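You operate a simulated robot arm through the tools that you are given. There is no shell and no other tool. Be economical: measure what you need, move in short steps, check, and stop when the job is done.

The job below is to be done with a simulated two-armed robot. You get a single attempt, and the scene is never put back.

JOB
Thaw the frozen peas in the crock's water at 60 C.
Fine: lid on before the knob; once the frost is gone, knob off. They stay in; the water is still warm.
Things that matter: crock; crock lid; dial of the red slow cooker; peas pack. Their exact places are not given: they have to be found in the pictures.

It is judged by the outcome, as a careful person would: the job done as asked, and still so three seconds after it is handed in. It fails if anything else is knocked over, pushed out of place, dropped, spilled or broken. A push-on lid holds only when it is set on centred and level and pressed home; a screw cap is set on level and turned clockwise until tight.

ROBOT AND FRAMES
Two 7-joint arms with fingered hands on one trunk, on a base that drives. Base frame: it is fixed to the floor where the robot stands at the start and does not move with it; the origin is under the middle of the robot, x ahead of it, y to its left, z up; the surface under the hand at the start is at about z = 0.92. Readings come in m, degrees, newtons and seconds.
The left shoulder is at the start at [0.07, 0.145, 1.187], the right one opposite. With the tool pointing down near the work surface each hand reaches from about 0.42 to 0.8 m from the robot's upright axis, wherever it stands, measured 20 degrees to its own side. Places, roughly: crock [0.6, -0.5, 1.1]; crock lid (25x25x7 cm) [0.6, -0.1, 0.9]; dial of the red slow cooker [0.4, -0.5, 1]. Payload 3.5 kg a hand.
The tool frame of a hand sits at the grasp point between the pads (the TCP): z along the fingers, y along the line on which they close. The tips reach 0.025 m beyond it. The gripper opens to 0.088 m. The gripper's body begins 0.029 m behind the TCP. The gripper is a hand of 4 fingers: y runs from the thumb to the fingers, the wrist lies at [-0.013, -0.097, -0.162] in the tool frame, and closing takes about 1.5 s.
Orientation is that of the tool frame in the base frame, as a unit quaternion [x, y, z, w]. With the fingers straight down and the wrist toward the robot, the tool's x, y and z point along [0, 1, 0], [1, 0, 0] and [0, 0, -1] of the base frame.

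CONTROLS
- The arms move only by the tool play_rows. It takes "left_series", "right_series" or both (then of equal length, played together; a hand with none holds still); each is a list of rows, each a list of 7 numbers: the shift along the tool's x, y, z in m, then the turn, a rotation vector about the tool's x, y, z in degrees, then the gripper command, from -1 (fully open) to 1 (shut), values between in proportion. In form: [[dx, dy, dz, ax, ay, az, jaw], ...]. A call has 1 to 12 rows; each row is the pose to reach, as a shift and turn from the pose commanded when the call began, along the tool's axes at that moment. A row lasts 0.2 s, in which the tool goes at most 0.05 m and 8.6 degrees; a call with a longer step from one row to the next is refused whole, and so is a gripper value outside its range. Where a pose cannot be reached the arm comes as near as it can. A force on the tool above 60 N (or 10 N above the force at the start of the call, whichever is more), or a blocked arm, ends the call early, and 0.2 s more pass. The fingers move at their own pace (about 0.045 m/s each) and stop on an object; they squeeze with about 24 N. The grip force told is the motor's: it shows also when the fingers shut on nothing. Time passes only in rows, and 0.2 s behind the last, so rows that repeat a pose let the fingers close. The reply holds the time, the measured pose of the TCP, the force on the tool along the base axes, the opening and the grip force, in the units named above and with some noise, with the torque about the TCP (base axes, N m) and any sound that the robot's microphone picked up.
- Cameras (640 x 400 px; columns grow to the right, rows downward): "scene" is now at [0.1329, -0.0273, 1.5022]; the picture's right is [-0.32, -0.95, 0.00], its down [-0.56, 0.19, -0.80] and it looks along [0.76, -0.26, -0.60] (base axes); focal length 239 px, centre (320, 200). "left" rides on the left gripper at [-0.064, -0.083, -0.098] in its tool frame; the picture's right is [-0.62, -0.37, 0.69], its down [0.71, -0.63, 0.30] and it looks along [0.32, 0.68, 0.65] (tool axes); focal length 265 px, centre (320, 200). "right" rides on the right gripper at [0.064, -0.083, -0.098] in its tool frame; the picture's right is [-0.62, 0.37, -0.69], its down [-0.71, -0.63, 0.30] and it looks along [-0.32, 0.68, 0.65] (tool axes); focal length 265 px, centre (320, 200).
- snapshot(camera): a new picture of that camera. No time passes.
- raise_lower(by): slides the trunk up (or, below 0, down) by that many m; the arms and the scene camera ride with it, the base frame stays. It gives what a move gives, with no picture.
- base_move(legs): drives the robot by 1 to 6 legs, each [ahead, left, turn to the left] in m, m and degrees, along the robot's own axes; the way and the turn of a leg run together, so that a leg with both is an arc; at most 1.5 m and 180 degrees a leg. The arms and the cameras ride along, it lands a little off, and it stops where it bumps. It gives what a move gives.
- preshape(shape, hand): the hand has 4 fingers and takes this shape, open, in about a second: jaw (thumb against the fingers, like two jaws); tri (thumb and two fingers); tip (a fingertip pinch); poke (one finger out to press); point (the index stretched); flat (the hand flat); cup (the hand cupped); fist (a fist). The gripper value then closes the fingers along that shape, each until it touches; the sizes above hold for jaw. It gives what a move gives, with no picture.
- turn_head(pan, tilt): turns the head with the scene camera to pan (to the left, within 86 degrees either way) and tilt (down, from -29 to 69), counted from straight ahead of the robot. It gives what a move gives.
- point_at(camera, pixels): for up to 12 pixels [column, row] of the newest picture of that camera ("zoom" is the newest enlarged one), the place [x, y, z] in the base frame of the surface seen there, good to about 0.003 m. No time passes.
- close_up(camera, box): a new picture of the part [left, top, right, bottom] of that camera's present view, enlarged. No time passes.
- hand_in(): hands the job in; it is judged then, once.

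Keep the steps short. Do not move on a guess: measure, check each grasp and each placing, and mend mistakes. In all there are 80 turns and 62 pictures (those below and enlarged ones count). Leave the grippers open and the arms clear of the work at the hand-in unless told otherwise, and finish with a single line.

The tools are called as a command line: name --argument value ..., lists and objects as JSON in quotes. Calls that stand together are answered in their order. play_rows: Moves the arms, as the interface text tells. Its arguments: {"type":"object","properties":{"left_series":{"type":"array"},"right_series":{"type":"array"}},"required":[]} The other tools are called the same way: raise_lower (by) slides the trunk up or down; preshape (shape, hand) gives the hand a shape; base_move (legs) drives the base; turn_head (pan, tilt) turns the head that bears the scene camera; snapshot (camera) takes a picture; point_at (camera, pixels) gives the place of the surface under pixels of a picture; close_up (camera, box) takes an enlarged picture of a part of a camera's view; hand_in () hands the job in.

At the start:

```text
t: 0.0
left_tcp_pos: [0.5312, -0.0623, 1.2975]
left_orientation: [0.702, 0.712, -0.008, 0.008]
left_wrist_force: [-0.9, -0.8, -0.1]
left_torque: [0.01, 0.03, 0.02]
left_grip_width: 0.0877
left_gripper_force: 0.0
left_shape: jaw
right_tcp_pos: [0.3776, -0.4145, 1.3593]
right_orientation: [0.707, 0.707, 0.001, 0.0]
right_wrist_force: [0.0, 0.6, -0.1]
right_torque: [0.03, 0.04, 0.0]
right_grip_width: 0.0876
right_gripper_force: 0.1
right_shape: jaw
trunk travel left (down, up): [-0.75, 0.09]
robot x, y, heading: [0.0007, -0.0, 0.0]
head pan, tilt: [-18.8, 36.5]
```

scene: 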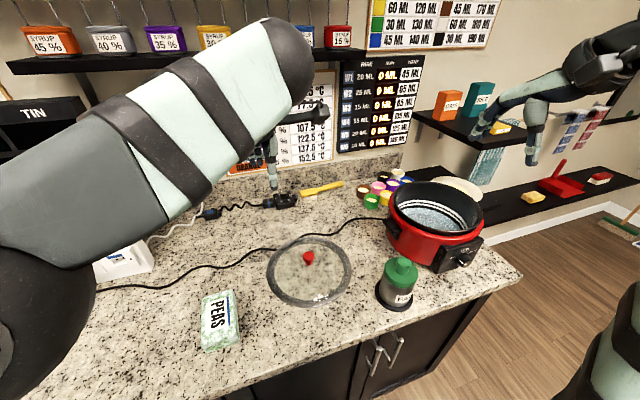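
right: 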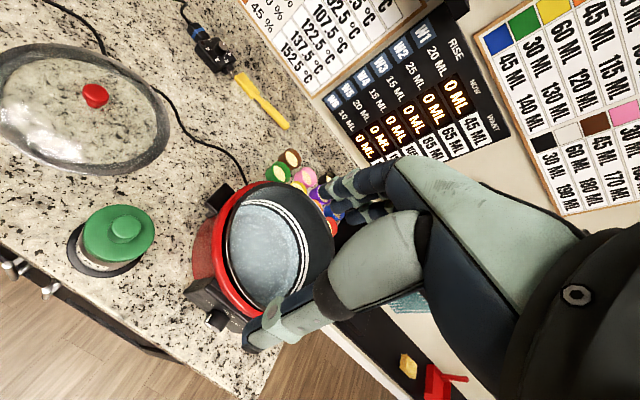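
left: 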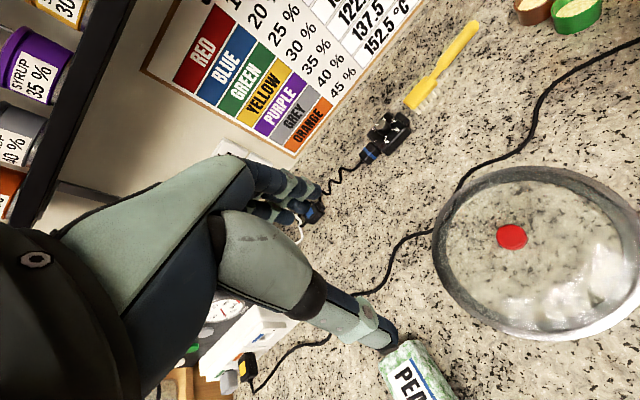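

I see the crock, the lid with its red knob, the PEAS pack, and some cords and a socket. I'll enlarge these and measure them.

close_up --camera "scene" --box '[340, 150, 540, 310]'

close_up --camera "scene" --box '[60, 140, 380, 340]'

point_at --camera "scene" --pixels '[[309, 257], [268, 272], [351, 272], [310, 303], [218, 320], [206, 298], [234, 293], [204, 348], [240, 342], [434, 218], [461, 260], [401, 265]]'

```text
2.50 times, centred on (440, 230) of scene
```

zoom: 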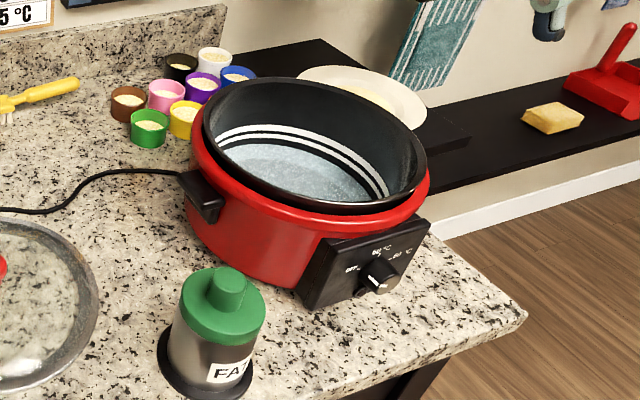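

```text
2.00 times, centred on (220, 240) of scene
```

zoom: 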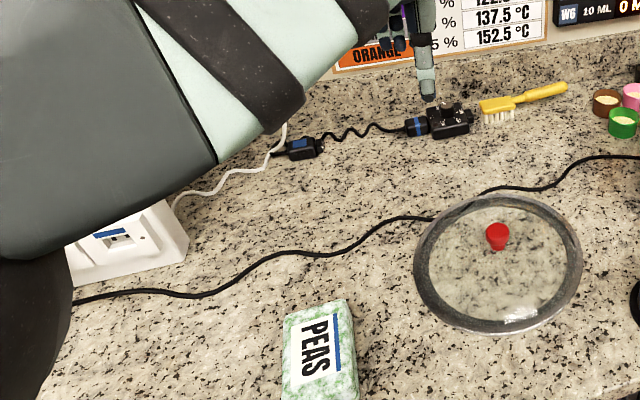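

```text
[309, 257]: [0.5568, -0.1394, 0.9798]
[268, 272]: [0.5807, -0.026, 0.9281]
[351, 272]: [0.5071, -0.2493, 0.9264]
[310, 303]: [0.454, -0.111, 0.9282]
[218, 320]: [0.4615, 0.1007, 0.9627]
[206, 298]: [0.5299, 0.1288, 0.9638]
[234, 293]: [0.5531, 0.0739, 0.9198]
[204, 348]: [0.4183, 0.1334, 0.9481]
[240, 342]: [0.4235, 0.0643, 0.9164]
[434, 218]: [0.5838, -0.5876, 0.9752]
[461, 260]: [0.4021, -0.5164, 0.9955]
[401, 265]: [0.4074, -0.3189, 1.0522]
```

Now the dial and the crock rim, close up, and the part hidden by the left arm seen from the left camera.

close_up --camera "scene" --box '[430, 230, 490, 275]'

snapshot --camera "scene"

point_at --camera "zoom" --pixels '[[320, 200], [360, 330], [300, 340], [420, 200], [250, 230], [200, 300], [330, 300], [345, 310]]'

point_at --camera "scene" --pixels '[[388, 218], [393, 200], [432, 182], [480, 195], [484, 225], [460, 232], [425, 226], [394, 208], [510, 208], [402, 258], [401, 308], [381, 200]]'

```text
8.89 times, centred on (460, 252) of scene
```

zoom: 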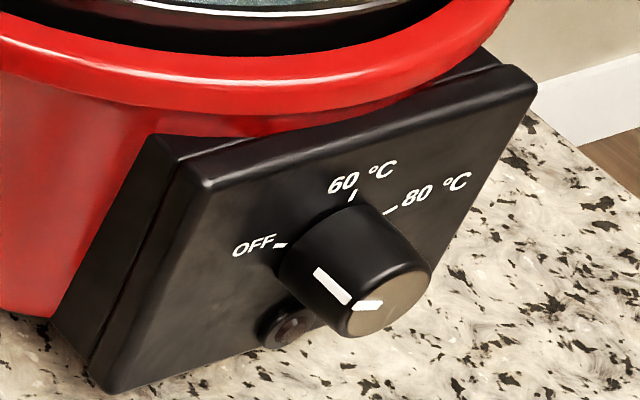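

```text
55 pictures are left
```

scene: 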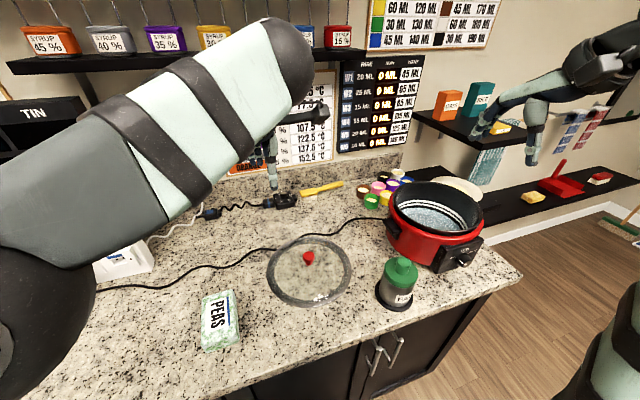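

```text
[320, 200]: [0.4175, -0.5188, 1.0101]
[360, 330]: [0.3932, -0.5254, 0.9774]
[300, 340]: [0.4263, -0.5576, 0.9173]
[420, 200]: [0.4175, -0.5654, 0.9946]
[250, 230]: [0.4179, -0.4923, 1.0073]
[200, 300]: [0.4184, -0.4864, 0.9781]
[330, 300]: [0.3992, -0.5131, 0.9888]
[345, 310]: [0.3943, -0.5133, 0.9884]
```

```text
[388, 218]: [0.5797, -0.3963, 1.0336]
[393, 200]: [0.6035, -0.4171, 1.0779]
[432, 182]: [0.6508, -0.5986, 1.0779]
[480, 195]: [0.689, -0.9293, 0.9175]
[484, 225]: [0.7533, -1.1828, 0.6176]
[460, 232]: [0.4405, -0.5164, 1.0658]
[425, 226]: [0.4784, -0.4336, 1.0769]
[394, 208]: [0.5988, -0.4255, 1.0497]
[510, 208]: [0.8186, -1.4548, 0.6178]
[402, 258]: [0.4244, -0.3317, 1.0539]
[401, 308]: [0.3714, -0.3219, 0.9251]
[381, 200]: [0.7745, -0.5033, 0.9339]
```

The peas lie at about (0.475, 0.10), top z 0.963, long side along x. I'll bring the left hand above them, turned 90° so it closes across their width.

play_rows --left_series '[[0.02, -0.005, 0.0, 0, 0, 8, -1], [0.04, -0.01, 0.0, 0, 0, 16, -1], [0.06, -0.015, 0.01, 0, 0, 24, -1], [0.08, -0.02, 0.02, 0, 0, 32, -1], [0.1, -0.03, 0.03, 0, 0, 40, -1], [0.12, -0.04, 0.04, 0, 0, 48, -1], [0.14, -0.05, 0.05, 0, 0, 56, -1], [0.16, -0.055, 0.06, 0, 0, 64, -1], [0.16, -0.055, 0.075, 0, 0, 72, -1], [0.16, -0.055, 0.09, 0, 0, 80, -1], [0.16, -0.055, 0.105, 0, 0, 88, -1], [0.16, -0.055, 0.12, 0, 0, 89, -1]]'

snapshot --camera "left"

snapshot --camera "scene"

```text
t: 2.6
left_tcp_pos: [0.473, 0.0924, 1.17]
left_orientation: [1.0, 0.015, 0.0, 0.012]
left_wrist_force: [0.2, -0.3, 1.0]
left_torque: [-0.01, 0.02, 0.01]
left_grip_width: 0.0875
left_gripper_force: 0.1
left_shape: jaw
right_tcp_pos: [0.3782, -0.4151, 1.3598]
right_orientation: [0.708, 0.707, 0.001, 0.0]
right_wrist_force: [-0.1, 0.0, 0.5]
right_torque: [-0.01, -0.01, 0.0]
right_grip_width: 0.0876
right_gripper_force: 0.0
right_shape: jaw
trunk travel left (down, up): [-0.75, 0.09]
robot x, y, heading: [-0.0013, 0.0004, 0.1]
head pan, tilt: [-18.8, 36.5]
```

```text
54 pictures are left
```

left: 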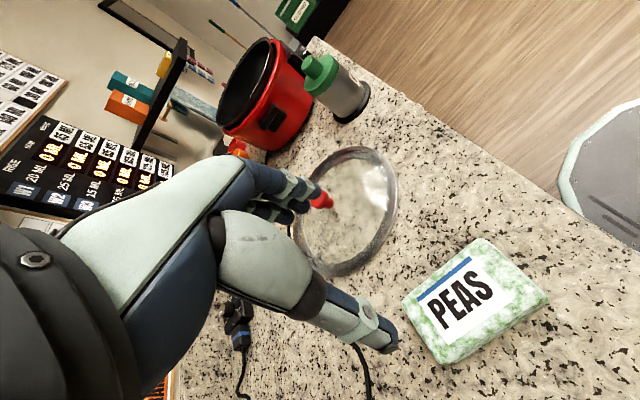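

```text
53 pictures are left
```

scene: 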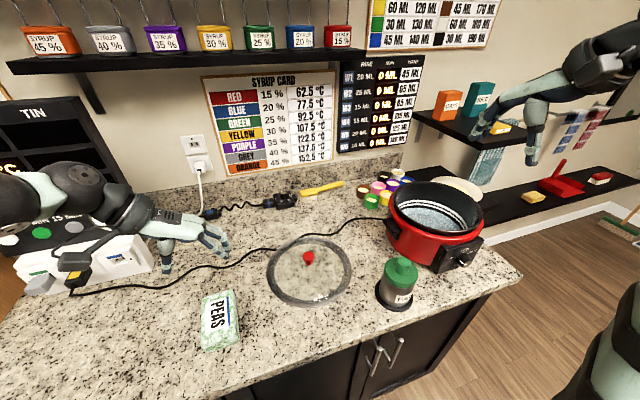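

I'll check where the cooker's cord ends, near (75, 275), and measure the pack's top corners.

close_up --camera "scene" --box '[0, 170, 240, 320]'

point_at --camera "left" --pixels '[[402, 300], [481, 240], [547, 297], [446, 363], [474, 300], [440, 330], [510, 270]]'

```text
2.67 times, centred on (120, 245) of scene
```

zoom: 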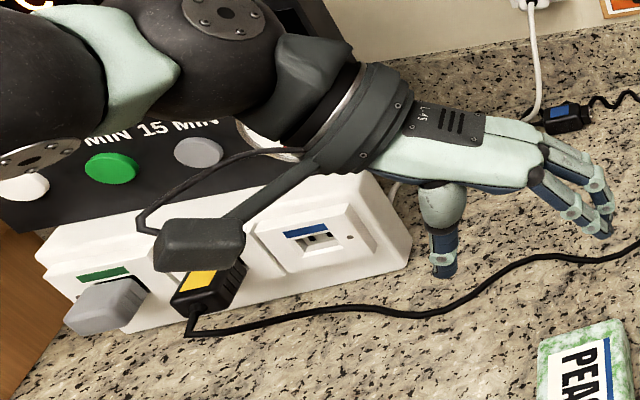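

```text
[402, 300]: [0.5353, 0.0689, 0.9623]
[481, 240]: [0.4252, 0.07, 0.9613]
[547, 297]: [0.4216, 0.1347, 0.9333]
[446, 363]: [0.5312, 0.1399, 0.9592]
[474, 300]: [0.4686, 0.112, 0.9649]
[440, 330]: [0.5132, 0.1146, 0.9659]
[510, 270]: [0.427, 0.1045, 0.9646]
```

The pack's centre is (0.478, 0.104) and it is 0.07 wide. I'll centre on it and go down part way, then check.

play_rows --left_series '[[0.005, -0.0115, 0.03, 0, 0, 0, -1], [0.005, -0.0115, 0.07, 0, 0, 0, -1], [0.005, -0.0115, 0.11, 0, 0, 0, -1], [0.005, -0.0115, 0.15, 0, 0, 0, -1], [0.005, -0.0115, 0.165, 0, 0, 0, -1], [0.005, -0.0115, 0.165, 0, 0, 0, -1]]'

snapshot --camera "scene"

snapshot --camera "left"

```text
t: 4.0
left_tcp_pos: [0.4779, 0.1018, 1.0074]
left_orientation: [1.0, 0.015, 0.0, 0.011]
left_wrist_force: [0.6, 0.2, 0.0]
left_torque: [0.01, -0.02, 0.01]
left_grip_width: 0.0878
left_gripper_force: 0.0
left_shape: jaw
right_tcp_pos: [0.3777, -0.4153, 1.36]
right_orientation: [0.707, 0.707, 0.0, 0.0]
right_wrist_force: [0.2, 0.4, 0.2]
right_torque: [0.03, 0.03, 0.01]
right_grip_width: 0.0875
right_gripper_force: 0.0
right_shape: jaw
trunk travel left (down, up): [-0.75, 0.09]
robot x, y, heading: [-0.0011, -0.0017, -0.1]
head pan, tilt: [-18.8, 36.5]
```

```text
51 pictures are left
```

scene: 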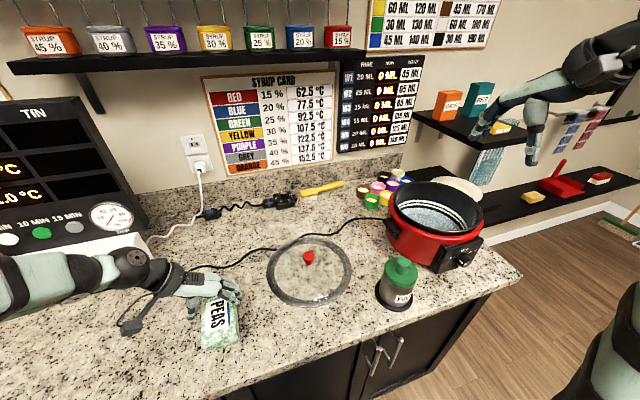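

```text
50 pictures are left
```

left: 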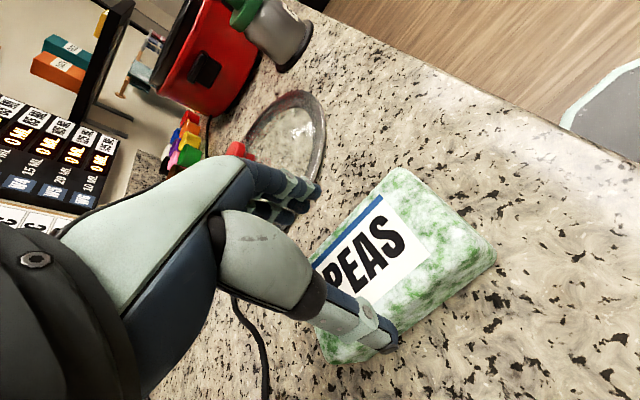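

I want to be sure the forearm clears the white strip as it goes down, so I'll measure the strip and the pack.

point_at --camera "scene" --pixels '[[125, 238], [140, 262], [110, 215], [60, 250], [40, 275], [110, 290], [130, 325]]'

point_at --camera "left" --pixels '[[398, 170], [494, 250], [450, 230], [330, 362], [410, 300], [385, 338]]'

```text
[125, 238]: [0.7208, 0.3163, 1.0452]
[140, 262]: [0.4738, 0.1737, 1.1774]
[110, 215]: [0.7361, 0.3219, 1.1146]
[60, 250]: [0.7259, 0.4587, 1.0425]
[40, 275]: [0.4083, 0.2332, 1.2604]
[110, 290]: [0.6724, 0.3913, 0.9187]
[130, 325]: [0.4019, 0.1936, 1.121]
```

```text
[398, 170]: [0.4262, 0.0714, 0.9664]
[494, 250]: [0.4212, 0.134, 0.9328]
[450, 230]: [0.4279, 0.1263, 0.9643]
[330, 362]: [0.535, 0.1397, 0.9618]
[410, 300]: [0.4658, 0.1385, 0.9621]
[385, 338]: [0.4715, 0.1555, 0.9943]
```

The strip is well behind, at x ≈ 0.7. I'll go down to z 0.95, close and hold.

play_rows --left_series '[[0, -0.002, 0.03, 0, 0, 0, -1], [0, -0.002, 0.055, 0, 0, 0, -1], [0, -0.002, 0.055, 0, 0, 0, -1], [0, -0.002, 0.055, 0, 0, 0, 0], [0, -0.002, 0.055, 0, 0, 0, 1], [0, -0.002, 0.055, 0, 0, 0, 1], [0, -0.002, 0.055, 0, 0, 0, 1], [0, -0.002, 0.055, 0, 0, 0, 1], [0, -0.002, 0.055, 0, 0, 0, 1]]'

```text
t: 6.0
left_tcp_pos: [0.4794, 0.1022, 0.953]
left_orientation: [1.0, 0.016, 0.001, 0.012]
left_wrist_force: [3.0, 0.4, 12.2]
left_torque: [-0.2, -0.04, -0.03]
left_grip_width: 0.0653
left_gripper_force: 23.8
left_shape: jaw
right_tcp_pos: [0.3756, -0.4161, 1.3593]
right_orientation: [0.707, 0.708, 0.002, 0.001]
right_wrist_force: [-1.1, -0.4, 0.1]
right_torque: [-0.01, -0.03, 0.04]
right_grip_width: 0.0876
right_gripper_force: 0.0
right_shape: jaw
trunk travel left (down, up): [-0.75, 0.09]
robot x, y, heading: [-0.0006, 0.002, 0.2]
head pan, tilt: [-18.8, 36.5]
```

Gripped at 0.065 wide with 24 N. I'll lift to z ≈ 1.30, above the 1.08 rim.

play_rows --left_series '[[0, 0, -0.02, 0, 0, 0, 1], [0, 0, -0.06, 0, 0, 0, 1], [0, 0, -0.1, 0, 0, 0, 1], [0, 0, -0.14, 0, 0, 0, 1], [0, 0, -0.18, 0, 0, 0, 1], [0, 0, -0.22, 0, 0, 0, 1], [0, 0, -0.26, 0, 0, 0, 1], [0, 0, -0.3, 0, 0, 0, 1], [0, 0, -0.34, 0, 0, 0, 1], [0, 0, -0.34, 0, 0, 0, 1]]'

snapshot --camera "scene"

close_up --camera "scene" --box '[0, 90, 320, 290]'

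```text
t: 8.2
left_tcp_pos: [0.4796, 0.1089, 1.293]
left_orientation: [1.0, 0.016, -0.001, 0.012]
left_wrist_force: [0.5, -0.2, -3.7]
left_torque: [-0.02, 0.01, -0.05]
left_grip_width: 0.0652
left_gripper_force: 24.5
left_shape: jaw
right_tcp_pos: [0.3779, -0.4146, 1.3595]
right_orientation: [0.707, 0.708, 0.0, 0.0]
right_wrist_force: [0.9, -0.1, -0.2]
right_torque: [0.02, -0.03, -0.01]
right_grip_width: 0.0878
right_gripper_force: 0.0
right_shape: jaw
trunk travel left (down, up): [-0.75, 0.09]
robot x, y, heading: [0.0019, 0.0012, 0.0]
head pan, tilt: [-18.8, 36.5]
```

```text
49 pictures are left
```

scene: 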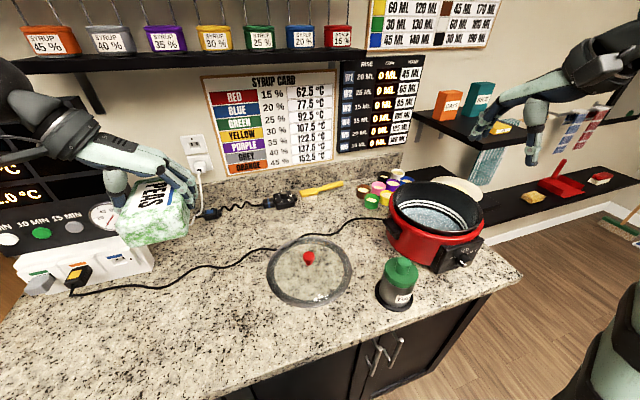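

```text
2.00 times, centred on (160, 190) of scene
```

zoom: 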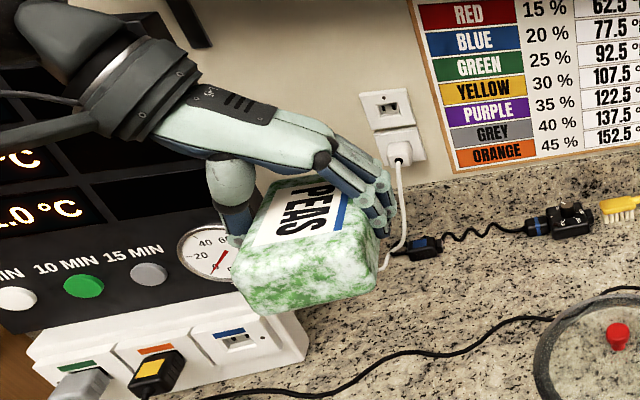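

The pack is held and the cooker's cord is in the strip. I'll drive 0.40 m to the right so the left hand can work over the crock, with the carried pack above 1.25.

base_move --legs '[[0, -0.4, 0]]'

turn_head --pan -5 --tilt 45

snapshot --camera "scene"

```text
t: 10.7
left_tcp_pos: [0.4771, -0.2916, 1.2931]
left_orientation: [1.0, 0.012, 0.001, 0.012]
left_wrist_force: [-0.1, 0.3, -3.6]
left_torque: [-0.02, 0.0, -0.03]
left_grip_width: 0.0651
left_gripper_force: 23.9
left_shape: jaw
right_tcp_pos: [0.3728, -0.8137, 1.3593]
right_orientation: [0.71, 0.705, -0.001, 0.001]
right_wrist_force: [-0.3, 0.4, 0.2]
right_torque: [0.01, 0.01, -0.01]
right_grip_width: 0.0874
right_gripper_force: 0.1
right_shape: jaw
trunk travel left (down, up): [-0.75, 0.09]
robot x, y, heading: [0.0027, -0.398, -0.4]
head pan, tilt: [-18.8, 36.5]
```

```text
t: 11.4
left_tcp_pos: [0.4785, -0.293, 1.2919]
left_orientation: [1.0, 0.012, 0.0, 0.011]
left_wrist_force: [0.7, -0.2, -4.1]
left_torque: [0.04, 0.0, -0.07]
left_grip_width: 0.0653
left_gripper_force: 23.6
left_shape: jaw
right_tcp_pos: [0.3721, -0.8171, 1.3604]
right_orientation: [0.71, 0.704, 0.0, 0.0]
right_wrist_force: [0.6, -0.2, 0.3]
right_torque: [0.0, 0.02, 0.0]
right_grip_width: 0.0875
right_gripper_force: 0.0
right_shape: jaw
trunk travel left (down, up): [-0.75, 0.09]
robot x, y, heading: [-0.0005, -0.3984, -0.8]
head pan, tilt: [-5.0, 45.0]
```

```text
47 pictures are left
```

scene: 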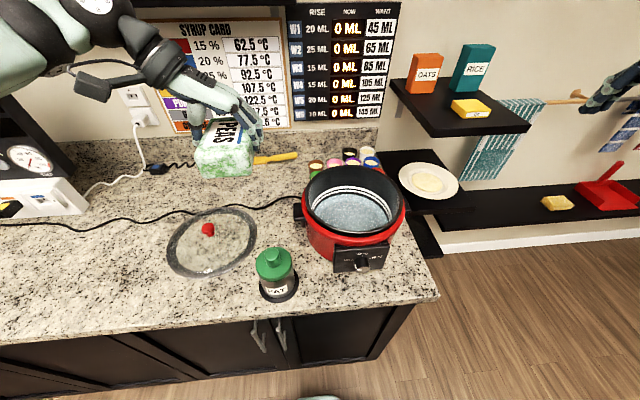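

Good view now. I'll measure the crock rim, the water and the lid knob.

close_up --camera "scene" --box '[280, 150, 440, 280]'

point_at --camera "zoom" --pixels '[[102, 180], [470, 200], [270, 70], [300, 322], [150, 110], [420, 110], [420, 285], [140, 265], [280, 240], [330, 280], [220, 200], [300, 150]]'

point_at --camera "scene" --pixels '[[208, 228], [209, 233], [167, 243], [257, 236], [213, 208], [211, 276], [302, 213], [228, 160], [228, 175], [397, 250]]'

```text
3.08 times, centred on (360, 215) of scene
```

zoom: 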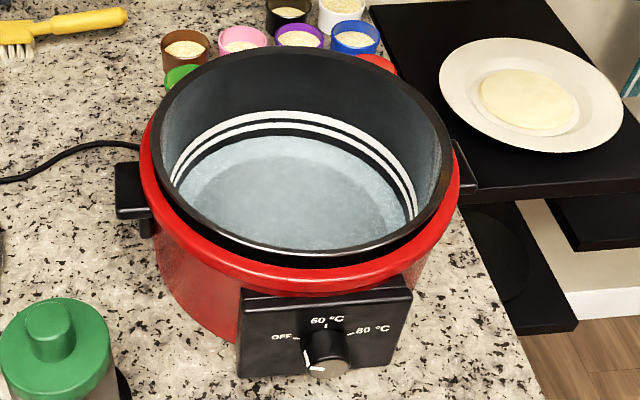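

```text
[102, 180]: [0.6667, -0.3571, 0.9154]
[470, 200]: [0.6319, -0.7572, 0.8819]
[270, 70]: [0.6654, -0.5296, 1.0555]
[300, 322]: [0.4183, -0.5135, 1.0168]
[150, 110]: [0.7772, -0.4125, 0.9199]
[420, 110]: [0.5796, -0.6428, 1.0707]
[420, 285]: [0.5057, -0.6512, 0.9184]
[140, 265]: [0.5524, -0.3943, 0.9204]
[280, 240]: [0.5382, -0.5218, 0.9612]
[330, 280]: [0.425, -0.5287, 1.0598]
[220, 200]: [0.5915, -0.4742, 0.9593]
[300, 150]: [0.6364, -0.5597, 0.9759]
```

```text
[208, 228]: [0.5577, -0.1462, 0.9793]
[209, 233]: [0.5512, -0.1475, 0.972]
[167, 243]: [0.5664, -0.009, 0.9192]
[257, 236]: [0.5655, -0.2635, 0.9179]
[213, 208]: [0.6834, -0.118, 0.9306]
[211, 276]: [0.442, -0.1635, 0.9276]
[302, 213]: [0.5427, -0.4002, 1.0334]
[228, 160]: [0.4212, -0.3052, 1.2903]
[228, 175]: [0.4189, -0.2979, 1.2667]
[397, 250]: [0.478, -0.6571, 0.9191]
```

The crock's centre is about (0.557, −0.526) with rim radius ≈ 0.12 at z 1.078. I'll carry the pack over the crock, slightly off-centre to −y so the palm clears the rim, staying high.

play_rows --left_series '[[0.015, 0.04, 0, 0, 0, 0, 1], [0.03, 0.08, 0, 0, 0, 0, 1], [0.045, 0.12, 0, 0, 0, 0, 1], [0.06, 0.16, 0, 0, 0, 0, 1], [0.075, 0.2, 0, 0, 0, 0, 1], [0.078, 0.235, 0, 0, 0, 0, 1], [0.078, 0.25, 0, 0, 0, 0, 1], [0.078, 0.25, 0, 0, 0, 0, 1]]'

snapshot --camera "left"

snapshot --camera "scene"

```text
t: 13.2
left_tcp_pos: [0.5382, -0.5099, 1.2917]
left_orientation: [1.0, 0.011, -0.001, 0.012]
left_wrist_force: [0.3, 0.3, -3.2]
left_torque: [0.03, -0.01, 0.01]
left_grip_width: 0.0655
left_gripper_force: 24.3
left_shape: jaw
left hand out of reach, approached as far as the arm can: row 5, 6, 7, 8
right_tcp_pos: [0.3718, -0.8168, 1.3596]
right_orientation: [0.711, 0.704, 0.0, 0.001]
right_wrist_force: [0.0, -0.2, -0.2]
right_torque: [0.04, 0.0, -0.02]
right_grip_width: 0.0872
right_gripper_force: 0.1
right_shape: jaw
trunk travel left (down, up): [-0.75, 0.09]
robot x, y, heading: [-0.0023, -0.3984, -0.3]
head pan, tilt: [-5.0, 45.0]
```

```text
45 pictures are left
```

left: 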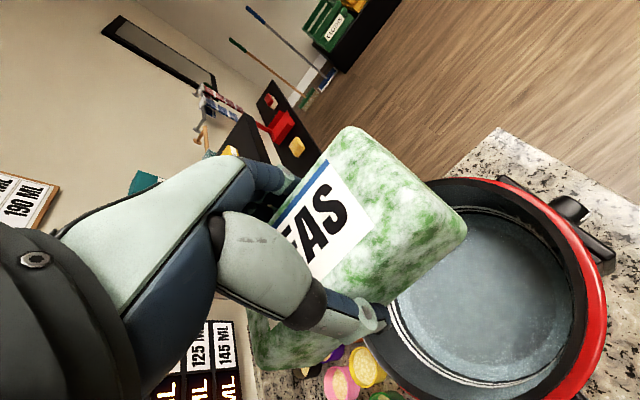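

```text
44 pictures are left
```

scene: 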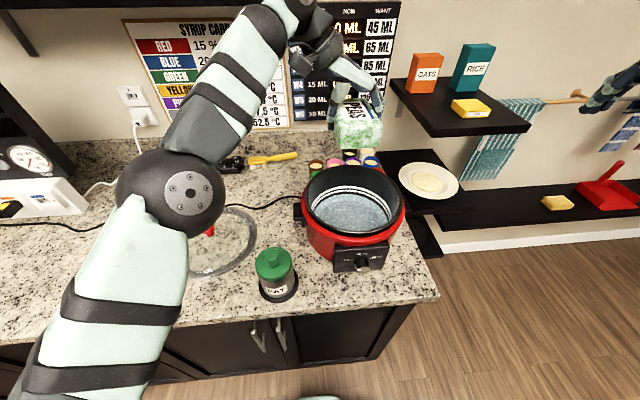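

The arm is at its limit there. I'll draw it back a little and drive another 0.18 m to the right.

play_rows --left_series '[[-0.01, -0.04, 0, 0, 0, 0, 1], [-0.02, -0.08, 0, 0, 0, 0, 1], [-0.03, -0.12, 0, 0, 0, 0, 1], [-0.03, -0.15, 0, 0, 0, 0, 1]]'

base_move --legs '[[0, -0.18, 0]]'

snapshot --camera "scene"

```text
t: 14.2
left_tcp_pos: [0.5045, -0.3584, 1.2886]
left_orientation: [1.0, 0.011, 0.0, 0.013]
left_wrist_force: [0.0, -0.3, -3.0]
left_torque: [0.01, -0.02, 0.0]
left_grip_width: 0.0651
left_gripper_force: 24.0
left_shape: jaw
right_tcp_pos: [0.3728, -0.8147, 1.3603]
right_orientation: [0.71, 0.704, 0.0, 0.0]
right_wrist_force: [0.7, -0.3, -0.1]
right_torque: [0.01, 0.01, -0.01]
right_grip_width: 0.0876
right_gripper_force: 0.1
right_shape: jaw
trunk travel left (down, up): [-0.75, 0.09]
robot x, y, heading: [-0.0023, -0.3993, -0.7]
head pan, tilt: [-5.0, 45.0]
```

```text
t: 15.8
left_tcp_pos: [0.5043, -0.5364, 1.2888]
left_orientation: [1.0, 0.014, 0.0, 0.014]
left_wrist_force: [0.1, -0.8, -3.8]
left_torque: [0.02, 0.0, 0.0]
left_grip_width: 0.0655
left_gripper_force: 23.6
left_shape: jaw
right_tcp_pos: [0.3719, -0.9913, 1.3612]
right_orientation: [0.709, 0.705, -0.001, 0.0]
right_wrist_force: [0.9, 0.1, 0.2]
right_torque: [-0.04, 0.03, 0.04]
right_grip_width: 0.0876
right_gripper_force: 0.0
right_shape: jaw
trunk travel left (down, up): [-0.75, 0.09]
robot x, y, heading: [-0.0032, -0.5781, -0.7]
head pan, tilt: [-5.0, 45.0]
```

```text
43 pictures are left
```

scene: 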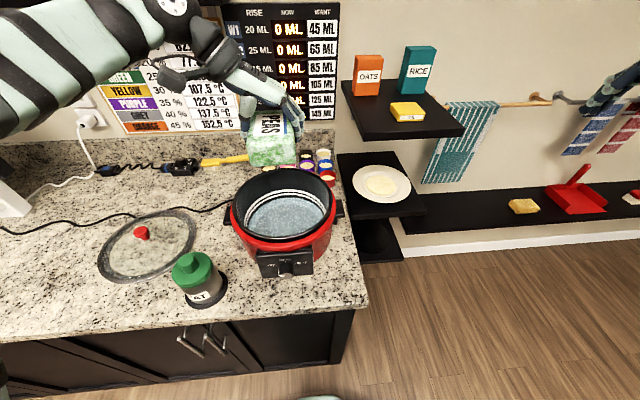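

I'll refine the crock's position with rim points from this view.

close_up --camera "scene" --box '[215, 155, 355, 275]'

point_at --camera "zoom" --pixels '[[92, 180], [126, 110], [500, 95], [540, 160], [530, 225], [480, 280], [200, 285], [130, 250], [350, 318], [320, 250], [230, 60], [400, 50]]'

```text
3.33 times, centred on (285, 215) of scene
```

zoom: 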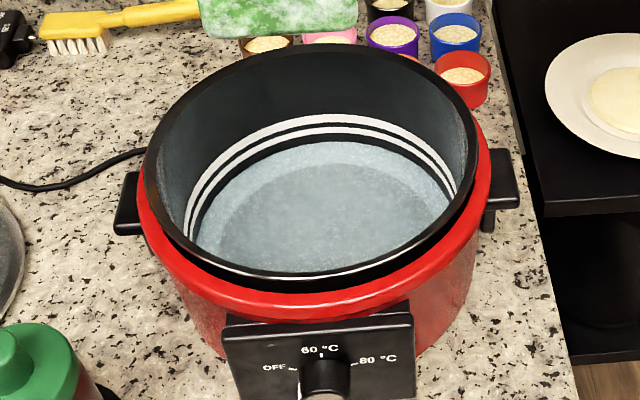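

```text
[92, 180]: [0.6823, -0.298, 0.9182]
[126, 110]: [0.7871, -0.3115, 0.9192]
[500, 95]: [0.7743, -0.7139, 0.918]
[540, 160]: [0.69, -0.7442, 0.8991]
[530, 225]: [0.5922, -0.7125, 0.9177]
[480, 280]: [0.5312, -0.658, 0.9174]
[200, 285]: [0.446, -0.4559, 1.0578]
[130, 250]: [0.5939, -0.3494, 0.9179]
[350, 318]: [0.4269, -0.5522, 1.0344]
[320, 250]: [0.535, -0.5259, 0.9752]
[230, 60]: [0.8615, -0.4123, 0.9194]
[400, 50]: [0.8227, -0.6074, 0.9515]
```

point_at --camera "zoom" --pixels '[[150, 172], [473, 165], [300, 50], [315, 272], [185, 242], [448, 232], [195, 90], [440, 90], [162, 215], [465, 195], [250, 268], [390, 265]]'

```text
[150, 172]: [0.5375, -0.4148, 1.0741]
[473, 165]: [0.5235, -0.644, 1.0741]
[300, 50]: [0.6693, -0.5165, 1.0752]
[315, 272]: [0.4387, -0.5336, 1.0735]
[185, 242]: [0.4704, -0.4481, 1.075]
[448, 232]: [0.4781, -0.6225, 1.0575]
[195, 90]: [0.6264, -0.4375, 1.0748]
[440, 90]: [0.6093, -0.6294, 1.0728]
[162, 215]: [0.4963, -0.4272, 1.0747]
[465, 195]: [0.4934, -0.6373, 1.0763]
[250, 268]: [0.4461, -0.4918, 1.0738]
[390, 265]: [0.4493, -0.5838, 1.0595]
```

Crock centre (0.553, −0.531), radius 0.116. I'll go over (0.553, −0.55) and down to z ≈ 1.13, then look.

play_rows --left_series '[[0.025, 0.007, 0, 0, 0, 0, 1], [0.049, 0.013, 0, 0, 0, 0, 1], [0.049, 0.013, 0.04, 0, 0, 0, 1], [0.049, 0.013, 0.08, 0, 0, 0, 1], [0.049, 0.013, 0.12, 0, 0, 0, 1], [0.049, 0.013, 0.155, 0, 0, 0, 1], [0.049, 0.013, 0.155, 0, 0, 0, 1]]'

snapshot --camera "left"

snapshot --camera "scene"

```text
t: 17.4
left_tcp_pos: [0.5521, -0.5555, 1.1368]
left_orientation: [1.0, 0.013, 0.0, 0.011]
left_wrist_force: [-0.2, 0.8, -3.2]
left_torque: [0.0, 0.02, -0.02]
left_grip_width: 0.0654
left_gripper_force: 24.0
left_shape: jaw
right_tcp_pos: [0.3721, -0.9955, 1.3594]
right_orientation: [0.709, 0.705, -0.001, 0.0]
right_wrist_force: [0.8, -0.5, 0.3]
right_torque: [0.01, -0.02, 0.0]
right_grip_width: 0.0873
right_gripper_force: 0.1
right_shape: jaw
trunk travel left (down, up): [-0.75, 0.09]
robot x, y, heading: [-0.0036, -0.5791, -0.4]
head pan, tilt: [-5.0, 45.0]
```

```text
41 pictures are left
```

left: 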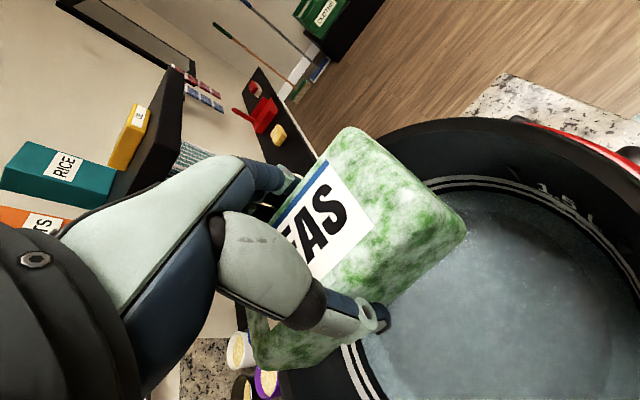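

```text
40 pictures are left
```

scene: 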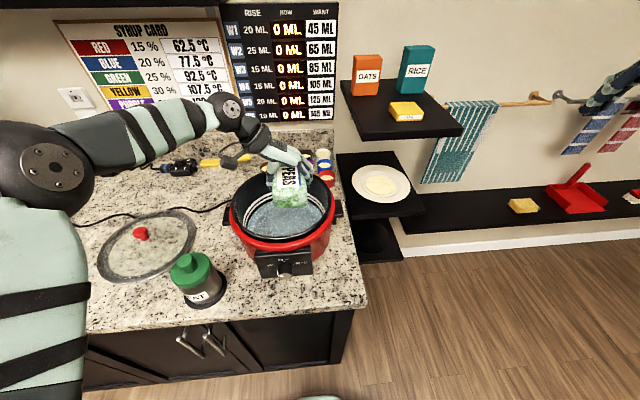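

play_rows --left_series '[[0, -0.003, 0.03, 0, 0, 0, 1], [0, -0.003, 0.06, 0, 0, 0, 1], [0, -0.003, 0.09, 0, 0, 0, 1], [0, -0.003, 0.09, 0, 0, 0, 1]]'

close_up --camera "scene" --box '[200, 100, 380, 280]'

snapshot --camera "left"

```text
t: 18.4
left_tcp_pos: [0.553, -0.5541, 1.0444]
left_orientation: [1.0, 0.013, 0.0, 0.011]
left_wrist_force: [0.8, 0.4, -3.4]
left_torque: [0.01, -0.02, 0.03]
left_grip_width: 0.0652
left_gripper_force: 24.5
left_shape: jaw
right_tcp_pos: [0.3724, -0.9962, 1.3593]
right_orientation: [0.71, 0.704, -0.001, 0.0]
right_wrist_force: [-0.7, 0.0, -0.2]
right_torque: [-0.01, 0.02, 0.01]
right_grip_width: 0.0877
right_gripper_force: 0.0
right_shape: jaw
trunk travel left (down, up): [-0.75, 0.09]
robot x, y, heading: [-0.0063, -0.5801, -0.1]
head pan, tilt: [-5.0, 45.0]
```

```text
2.22 times, centred on (290, 190) of scene
```

zoom: 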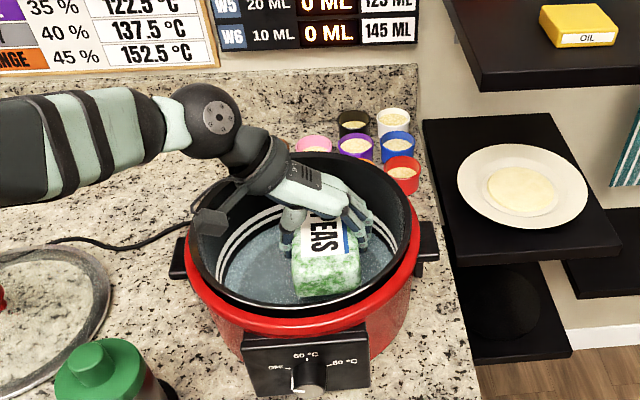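

```text
38 pictures are left
```

left: 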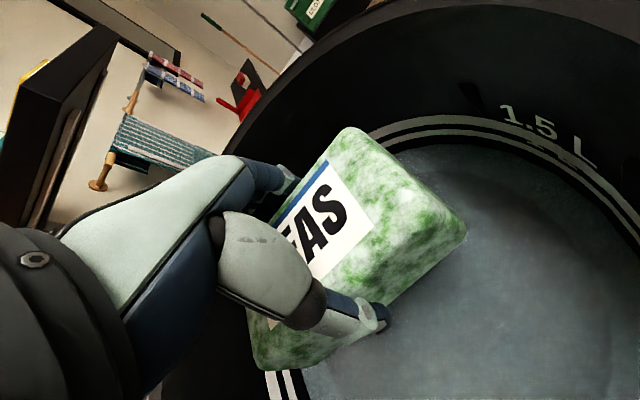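

The pack is inside, about 3–4 cm above the water. I'll lower another 4 cm gently and watch the force.

play_rows --left_series '[[0, 0, 0.01, 0, 0, 0, 1], [0, 0, 0.02, 0, 0, 0, 1], [0, 0, 0.03, 0, 0, 0, 1], [0, 0, 0.04, 0, 0, 0, 1], [0, 0, 0.04, 0, 0, 0, 1]]'

close_up --camera "scene" --box '[210, 130, 350, 260]'

```text
t: 19.6
left_tcp_pos: [0.5528, -0.5543, 1.006]
left_orientation: [1.0, 0.014, -0.002, 0.012]
left_wrist_force: [0.0, -0.1, -3.7]
left_torque: [-0.02, 0.01, 0.03]
left_grip_width: 0.0652
left_gripper_force: 23.5
left_shape: jaw
right_tcp_pos: [0.3721, -0.9944, 1.3601]
right_orientation: [0.709, 0.705, -0.001, 0.0]
right_wrist_force: [-0.8, -0.7, 0.1]
right_torque: [-0.01, -0.05, 0.04]
right_grip_width: 0.0878
right_gripper_force: 0.0
right_shape: jaw
trunk travel left (down, up): [-0.75, 0.09]
robot x, y, heading: [-0.0012, -0.5734, -0.4]
head pan, tilt: [-5.0, 45.0]
```

```text
3.08 times, centred on (280, 195) of scene
```

zoom: 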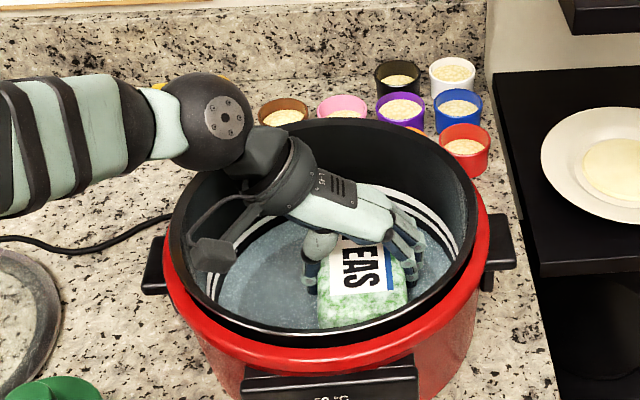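

Still about −3.7 N, so no contact. I'll go down 2 cm more in small steps.

play_rows --left_series '[[0, 0, 0.007, 0, 0, 0, 1], [0, 0, 0.014, 0, 0, 0, 1], [0, 0, 0.02, 0, 0, 0, 1], [0, 0, 0.02, 0, 0, 0, 1]]'

close_up --camera "scene" --box '[210, 130, 350, 260]'

point_at --camera "zoom" --pixels '[[205, 165], [215, 262], [180, 130], [180, 175], [240, 175], [365, 320], [270, 270], [200, 180]]'

```text
t: 20.6
left_tcp_pos: [0.5517, -0.5564, 0.9942]
left_orientation: [1.0, 0.014, 0.01, 0.015]
left_wrist_force: [8.1, 2.8, 47.7]
left_torque: [0.05, 0.08, 0.1]
left_grip_width: 0.0647
left_gripper_force: 23.9
left_shape: jaw
right_tcp_pos: [0.3662, -0.9937, 1.3623]
right_orientation: [0.71, 0.704, 0.001, 0.003]
right_wrist_force: [-1.0, -0.7, -0.3]
right_torque: [-0.01, -0.02, 0.01]
right_grip_width: 0.0876
right_gripper_force: 0.1
right_shape: jaw
trunk travel left (down, up): [-0.75, 0.09]
robot x, y, heading: [0.0019, -0.5767, -0.5]
head pan, tilt: [-5.0, 45.0]
```

```text
3.08 times, centred on (280, 195) of scene
```

zoom: 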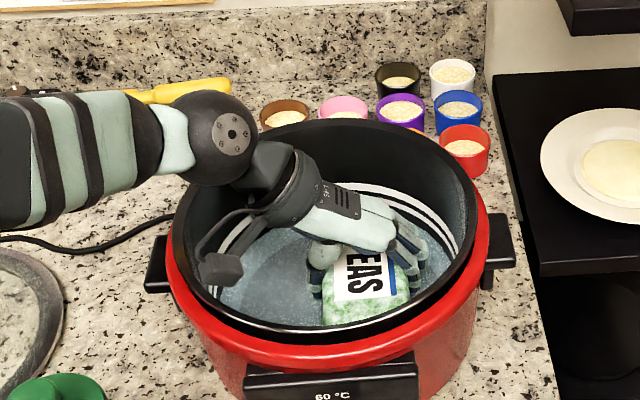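

```text
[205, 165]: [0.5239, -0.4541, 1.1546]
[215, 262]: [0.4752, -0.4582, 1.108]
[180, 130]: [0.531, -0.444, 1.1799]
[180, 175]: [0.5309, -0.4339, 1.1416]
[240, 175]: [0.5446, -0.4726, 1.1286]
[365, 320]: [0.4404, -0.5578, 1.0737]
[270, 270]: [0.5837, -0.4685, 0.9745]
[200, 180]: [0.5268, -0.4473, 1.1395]
```

Contact: 48 N up at TCP z 0.994, so the pack is on the crock's floor in the water and the arm is clear of the rim. I'll ease up a little and open.

play_rows --left_series '[[0, 0, -0.004, 0, 0, 0, 1], [0, 0, -0.006, 0, 0, 0, 0.2], [0, 0, -0.006, 0, 0, 0, -0.5], [0, 0, -0.006, 0, 0, 0, -1], [0, 0, -0.006, 0, 0, 0, -1], [0, 0, -0.006, 0, 0, 0, -1], [0, 0, -0.006, 0, 0, 0, -1]]'

play_rows --left_series '[[0, 0, -0.02, 0, 0, 0, -1], [0, 0, -0.06, 0, 0, 0, -1], [0, 0, -0.1, 0, 0, 0, -1], [0, 0, -0.14, 0, 0, 0, -1], [0, 0, -0.18, 0, 0, 0, -1], [0, 0, -0.22, 0, 0, 0, -1], [0, 0, -0.26, 0, 0, 0, -1], [0, 0, -0.3, 0, 0, 0, -1]]'

snapshot --camera "scene"

```text
t: 22.2
left_tcp_pos: [0.5504, -0.5557, 0.992]
left_orientation: [1.0, 0.014, 0.001, 0.012]
left_wrist_force: [4.6, -0.4, 21.4]
left_torque: [-0.2, 0.14, 0.03]
left_grip_width: 0.0879
left_gripper_force: 0.0
left_shape: jaw
right_tcp_pos: [0.3703, -0.9941, 1.362]
right_orientation: [0.709, 0.705, 0.0, 0.001]
right_wrist_force: [0.0, 1.0, -0.8]
right_torque: [0.0, -0.02, 0.0]
right_grip_width: 0.0875
right_gripper_force: 0.0
right_shape: jaw
trunk travel left (down, up): [-0.75, 0.09]
robot x, y, heading: [-0.0038, -0.5779, -0.5]
head pan, tilt: [-5.0, 45.0]
```

```text
t: 24.0
left_tcp_pos: [0.5504, -0.5475, 1.2922]
left_orientation: [1.0, 0.013, 0.0, 0.011]
left_wrist_force: [0.1, 0.4, 0.0]
left_torque: [0.01, 0.0, 0.03]
left_grip_width: 0.088
left_gripper_force: 0.0
left_shape: jaw
right_tcp_pos: [0.3705, -0.9963, 1.3601]
right_orientation: [0.71, 0.704, 0.0, 0.0]
right_wrist_force: [-0.2, -0.1, -0.1]
right_torque: [0.01, -0.03, 0.01]
right_grip_width: 0.0877
right_gripper_force: 0.0
right_shape: jaw
trunk travel left (down, up): [-0.75, 0.09]
robot x, y, heading: [-0.0049, -0.5787, -0.3]
head pan, tilt: [-5.0, 45.0]
```

```text
35 pictures are left
```

scene: 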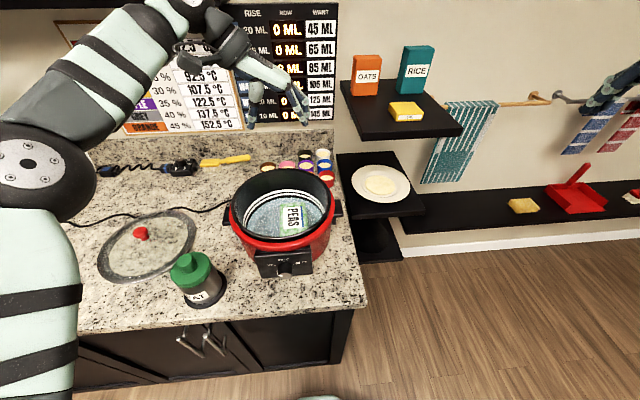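

The pack is in the crock. Next is the lid: I'll move the left hand over its knob at (0.557, −0.14) and look.

play_rows --left_series '[[0, -0.045, 0.01, 0, 0, 0, -1], [0, -0.09, 0.02, 0, 0, 0, -1], [0, -0.135, 0.03, 0, 0, 0, -1], [0, -0.18, 0.04, 0, 0, 0, -1], [0, -0.225, 0.06, 0, 0, 0, -1], [0, -0.27, 0.08, 0, 0, 0, -1], [0, -0.315, 0.1, 0, 0, 0, -1], [0.005, -0.36, 0.12, 0, 0, 0, -1], [0.007, -0.405, 0.14, 0, 0, 0, -1], [0.007, -0.405, 0.18, 0, 0, 0, -1], [0.007, -0.405, 0.18, 0, 0, 0, -1]]'

turn_head --pan 15 --tilt 45

snapshot --camera "left"

snapshot --camera "scene"

```text
t: 25.1
left_tcp_pos: [0.5472, -0.355, 1.2401]
left_orientation: [0.999, 0.027, -0.003, 0.018]
left_wrist_force: [5.4, -13.0, -11.2]
left_torque: [0.3, -0.26, 0.42]
left_grip_width: 0.0881
left_gripper_force: 0.0
left_shape: jaw
right_tcp_pos: [0.3719, -0.9912, 1.3621]
right_orientation: [0.709, 0.705, 0.0, 0.001]
right_wrist_force: [0.5, 0.0, 1.6]
right_torque: [-0.01, -0.04, 0.03]
right_grip_width: 0.0873
right_gripper_force: 0.0
right_shape: jaw
trunk travel left (down, up): [-0.75, 0.09]
robot x, y, heading: [-0.0058, -0.5767, -0.5]
head pan, tilt: [-5.0, 45.0]
stopped in row 5 (left hand): the force on the tool passed its limit at 98 N (the readings are from after the stop); the commanded pose is now the measured one
```

```text
t: 25.9
left_tcp_pos: [0.5494, -0.357, 1.2411]
left_orientation: [1.0, 0.027, -0.004, 0.015]
left_wrist_force: [3.3, -27.0, -15.1]
left_torque: [1.43, -0.68, 1.62]
left_grip_width: 0.0878
left_gripper_force: 0.0
left_shape: jaw
right_tcp_pos: [0.3728, -0.9958, 1.3598]
right_orientation: [0.71, 0.704, 0.0, 0.0]
right_wrist_force: [0.3, 0.1, 1.0]
right_torque: [-0.01, 0.03, -0.01]
right_grip_width: 0.0877
right_gripper_force: 0.1
right_shape: jaw
trunk travel left (down, up): [-0.75, 0.09]
robot x, y, heading: [-0.0038, -0.5807, -0.3]
head pan, tilt: [15.0, 45.0]
```

```text
34 pictures are left
```

left: 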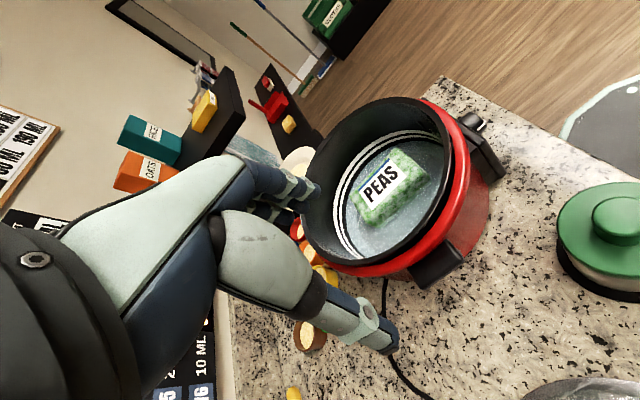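

```text
33 pictures are left
```

scene: 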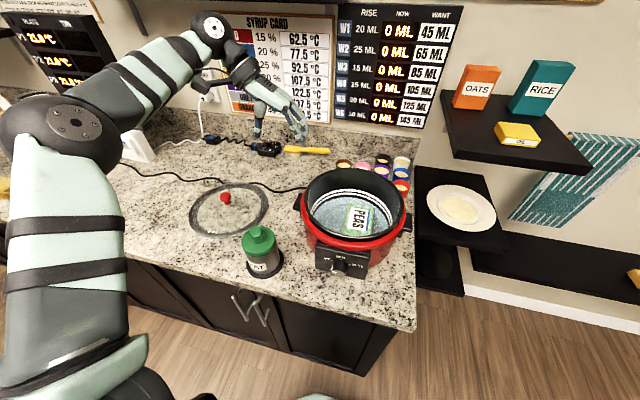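

The hand met something and stopped. I'll measure where the arm links are relative to the wall and the plug.

point_at --camera "scene" --pixels '[[213, 25], [75, 122], [240, 75], [205, 95], [170, 60], [262, 60], [220, 60], [270, 85], [130, 15], [90, 15]]'

close_up --camera "scene" --box '[120, 0, 340, 160]'

```text
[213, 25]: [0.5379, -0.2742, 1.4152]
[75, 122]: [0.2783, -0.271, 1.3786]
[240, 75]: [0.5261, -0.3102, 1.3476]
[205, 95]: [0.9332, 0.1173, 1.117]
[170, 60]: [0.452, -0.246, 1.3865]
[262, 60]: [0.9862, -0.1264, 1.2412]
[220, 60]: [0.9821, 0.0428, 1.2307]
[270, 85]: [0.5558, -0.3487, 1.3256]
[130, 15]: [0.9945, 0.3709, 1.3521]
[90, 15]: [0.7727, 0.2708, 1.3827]
```

```text
2.50 times, centred on (230, 80) of scene
```

zoom: 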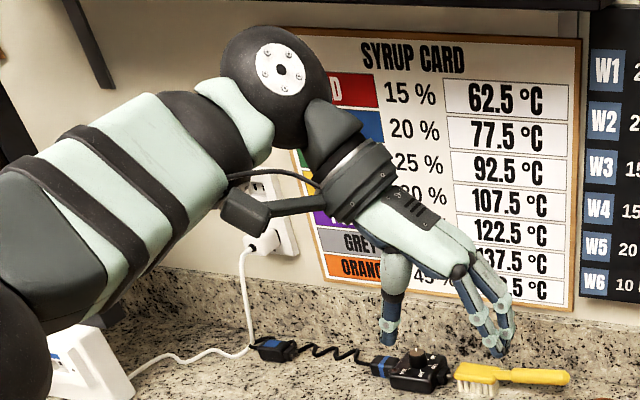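

That is the hand's camera pressing on its own forearm: the wrist is bent too far. I'll back off and turn the hand back to wrist-toward-robot.

play_rows --left_series '[[0, 0.03, -0.01, 0, 0, 0, -1], [0, 0.06, -0.02, 0, 0, 0, -1], [0, 0.06, -0.02, 0, 0, -8, -1], [0, 0.06, -0.02, 0, 0, -16, -1], [0, 0.06, -0.02, 0, 0, -24, -1], [0, 0.06, -0.02, 0, 0, -32, -1], [0, 0.06, -0.02, 0, 0, -40, -1], [0, 0.06, -0.02, 0, 0, -48, -1], [0, 0.06, -0.02, 0, 0, -56, -1], [0, 0.06, -0.02, 0, 0, -64, -1], [0, 0.06, -0.02, 0, 0, -72, -1], [0, 0.06, -0.02, 0, 0, -72, -1]]'

```text
t: 28.5
left_tcp_pos: [0.5513, -0.4172, 1.2622]
left_orientation: [0.792, 0.611, -0.013, 0.011]
left_wrist_force: [0.4, 0.0, 0.4]
left_torque: [0.01, -0.01, 0.0]
left_grip_width: 0.0879
left_gripper_force: 0.0
left_shape: jaw
right_tcp_pos: [0.3725, -0.9949, 1.3597]
right_orientation: [0.71, 0.705, 0.0, 0.0]
right_wrist_force: [0.2, 0.4, -0.8]
right_torque: [0.01, -0.03, 0.02]
right_grip_width: 0.0877
right_gripper_force: 0.2
right_shape: jaw
trunk travel left (down, up): [-0.75, 0.09]
robot x, y, heading: [-0.0036, -0.578, -0.5]
head pan, tilt: [15.0, 45.0]
```

Free now. I'll move on toward the lid's knob with the wrist turned a bit more to natural.

play_rows --left_series '[[0.04, -0.01, 0.0, 0, 0, -4, -1], [0.08, -0.02, 0.01, 0, 0, -8, -1], [0.12, -0.03, 0.02, 0, 0, -12, -1], [0.16, -0.04, 0.03, 0, 0, -16, -1], [0.2, -0.05, 0.04, 0, 0, -20, -1], [0.24, -0.058, 0.06, 0, 0, -20, -1], [0.269, -0.0645, 0.09, 0, 0, -20, -1], [0.269, -0.0645, 0.13, 0, 0, -20, -1], [0.269, -0.0645, 0.15, 0, 0, -20, -1], [0.269, -0.0645, 0.15, 0, 0, -20, -1]]'

snapshot --camera "left"

snapshot --camera "scene"

```text
t: 30.7
left_tcp_pos: [0.5582, -0.1434, 1.1063]
left_orientation: [0.675, 0.737, -0.014, 0.008]
left_wrist_force: [-0.2, -0.5, -0.1]
left_torque: [0.0, -0.01, 0.0]
left_grip_width: 0.0877
left_gripper_force: 0.1
left_shape: jaw
right_tcp_pos: [0.3709, -0.9946, 1.3605]
right_orientation: [0.71, 0.705, -0.001, 0.0]
right_wrist_force: [0.4, -0.2, -0.6]
right_torque: [-0.02, 0.0, 0.02]
right_grip_width: 0.0873
right_gripper_force: 0.0
right_shape: jaw
trunk travel left (down, up): [-0.75, 0.09]
robot x, y, heading: [-0.0023, -0.5808, -0.5]
head pan, tilt: [15.0, 45.0]
```

```text
31 pictures are left
```

left: 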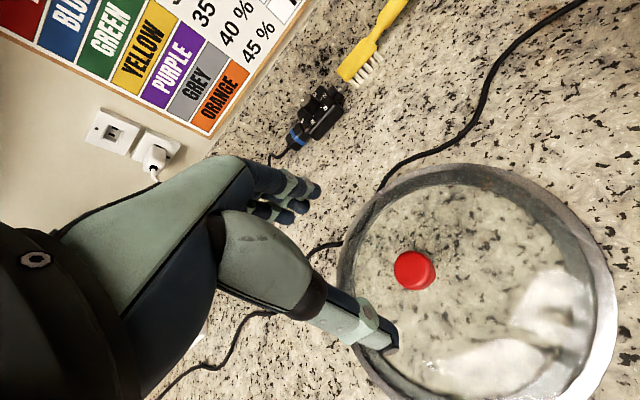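

```text
30 pictures are left
```

scene: 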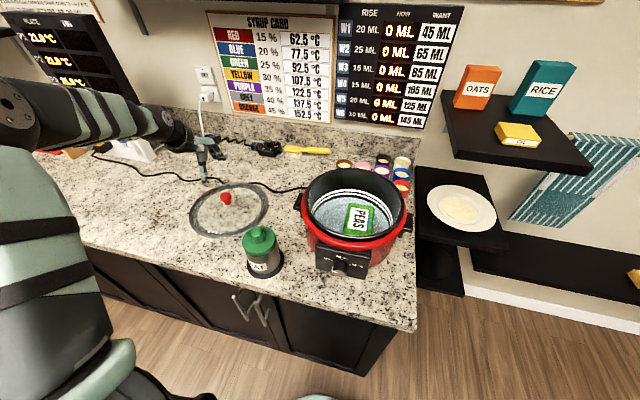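

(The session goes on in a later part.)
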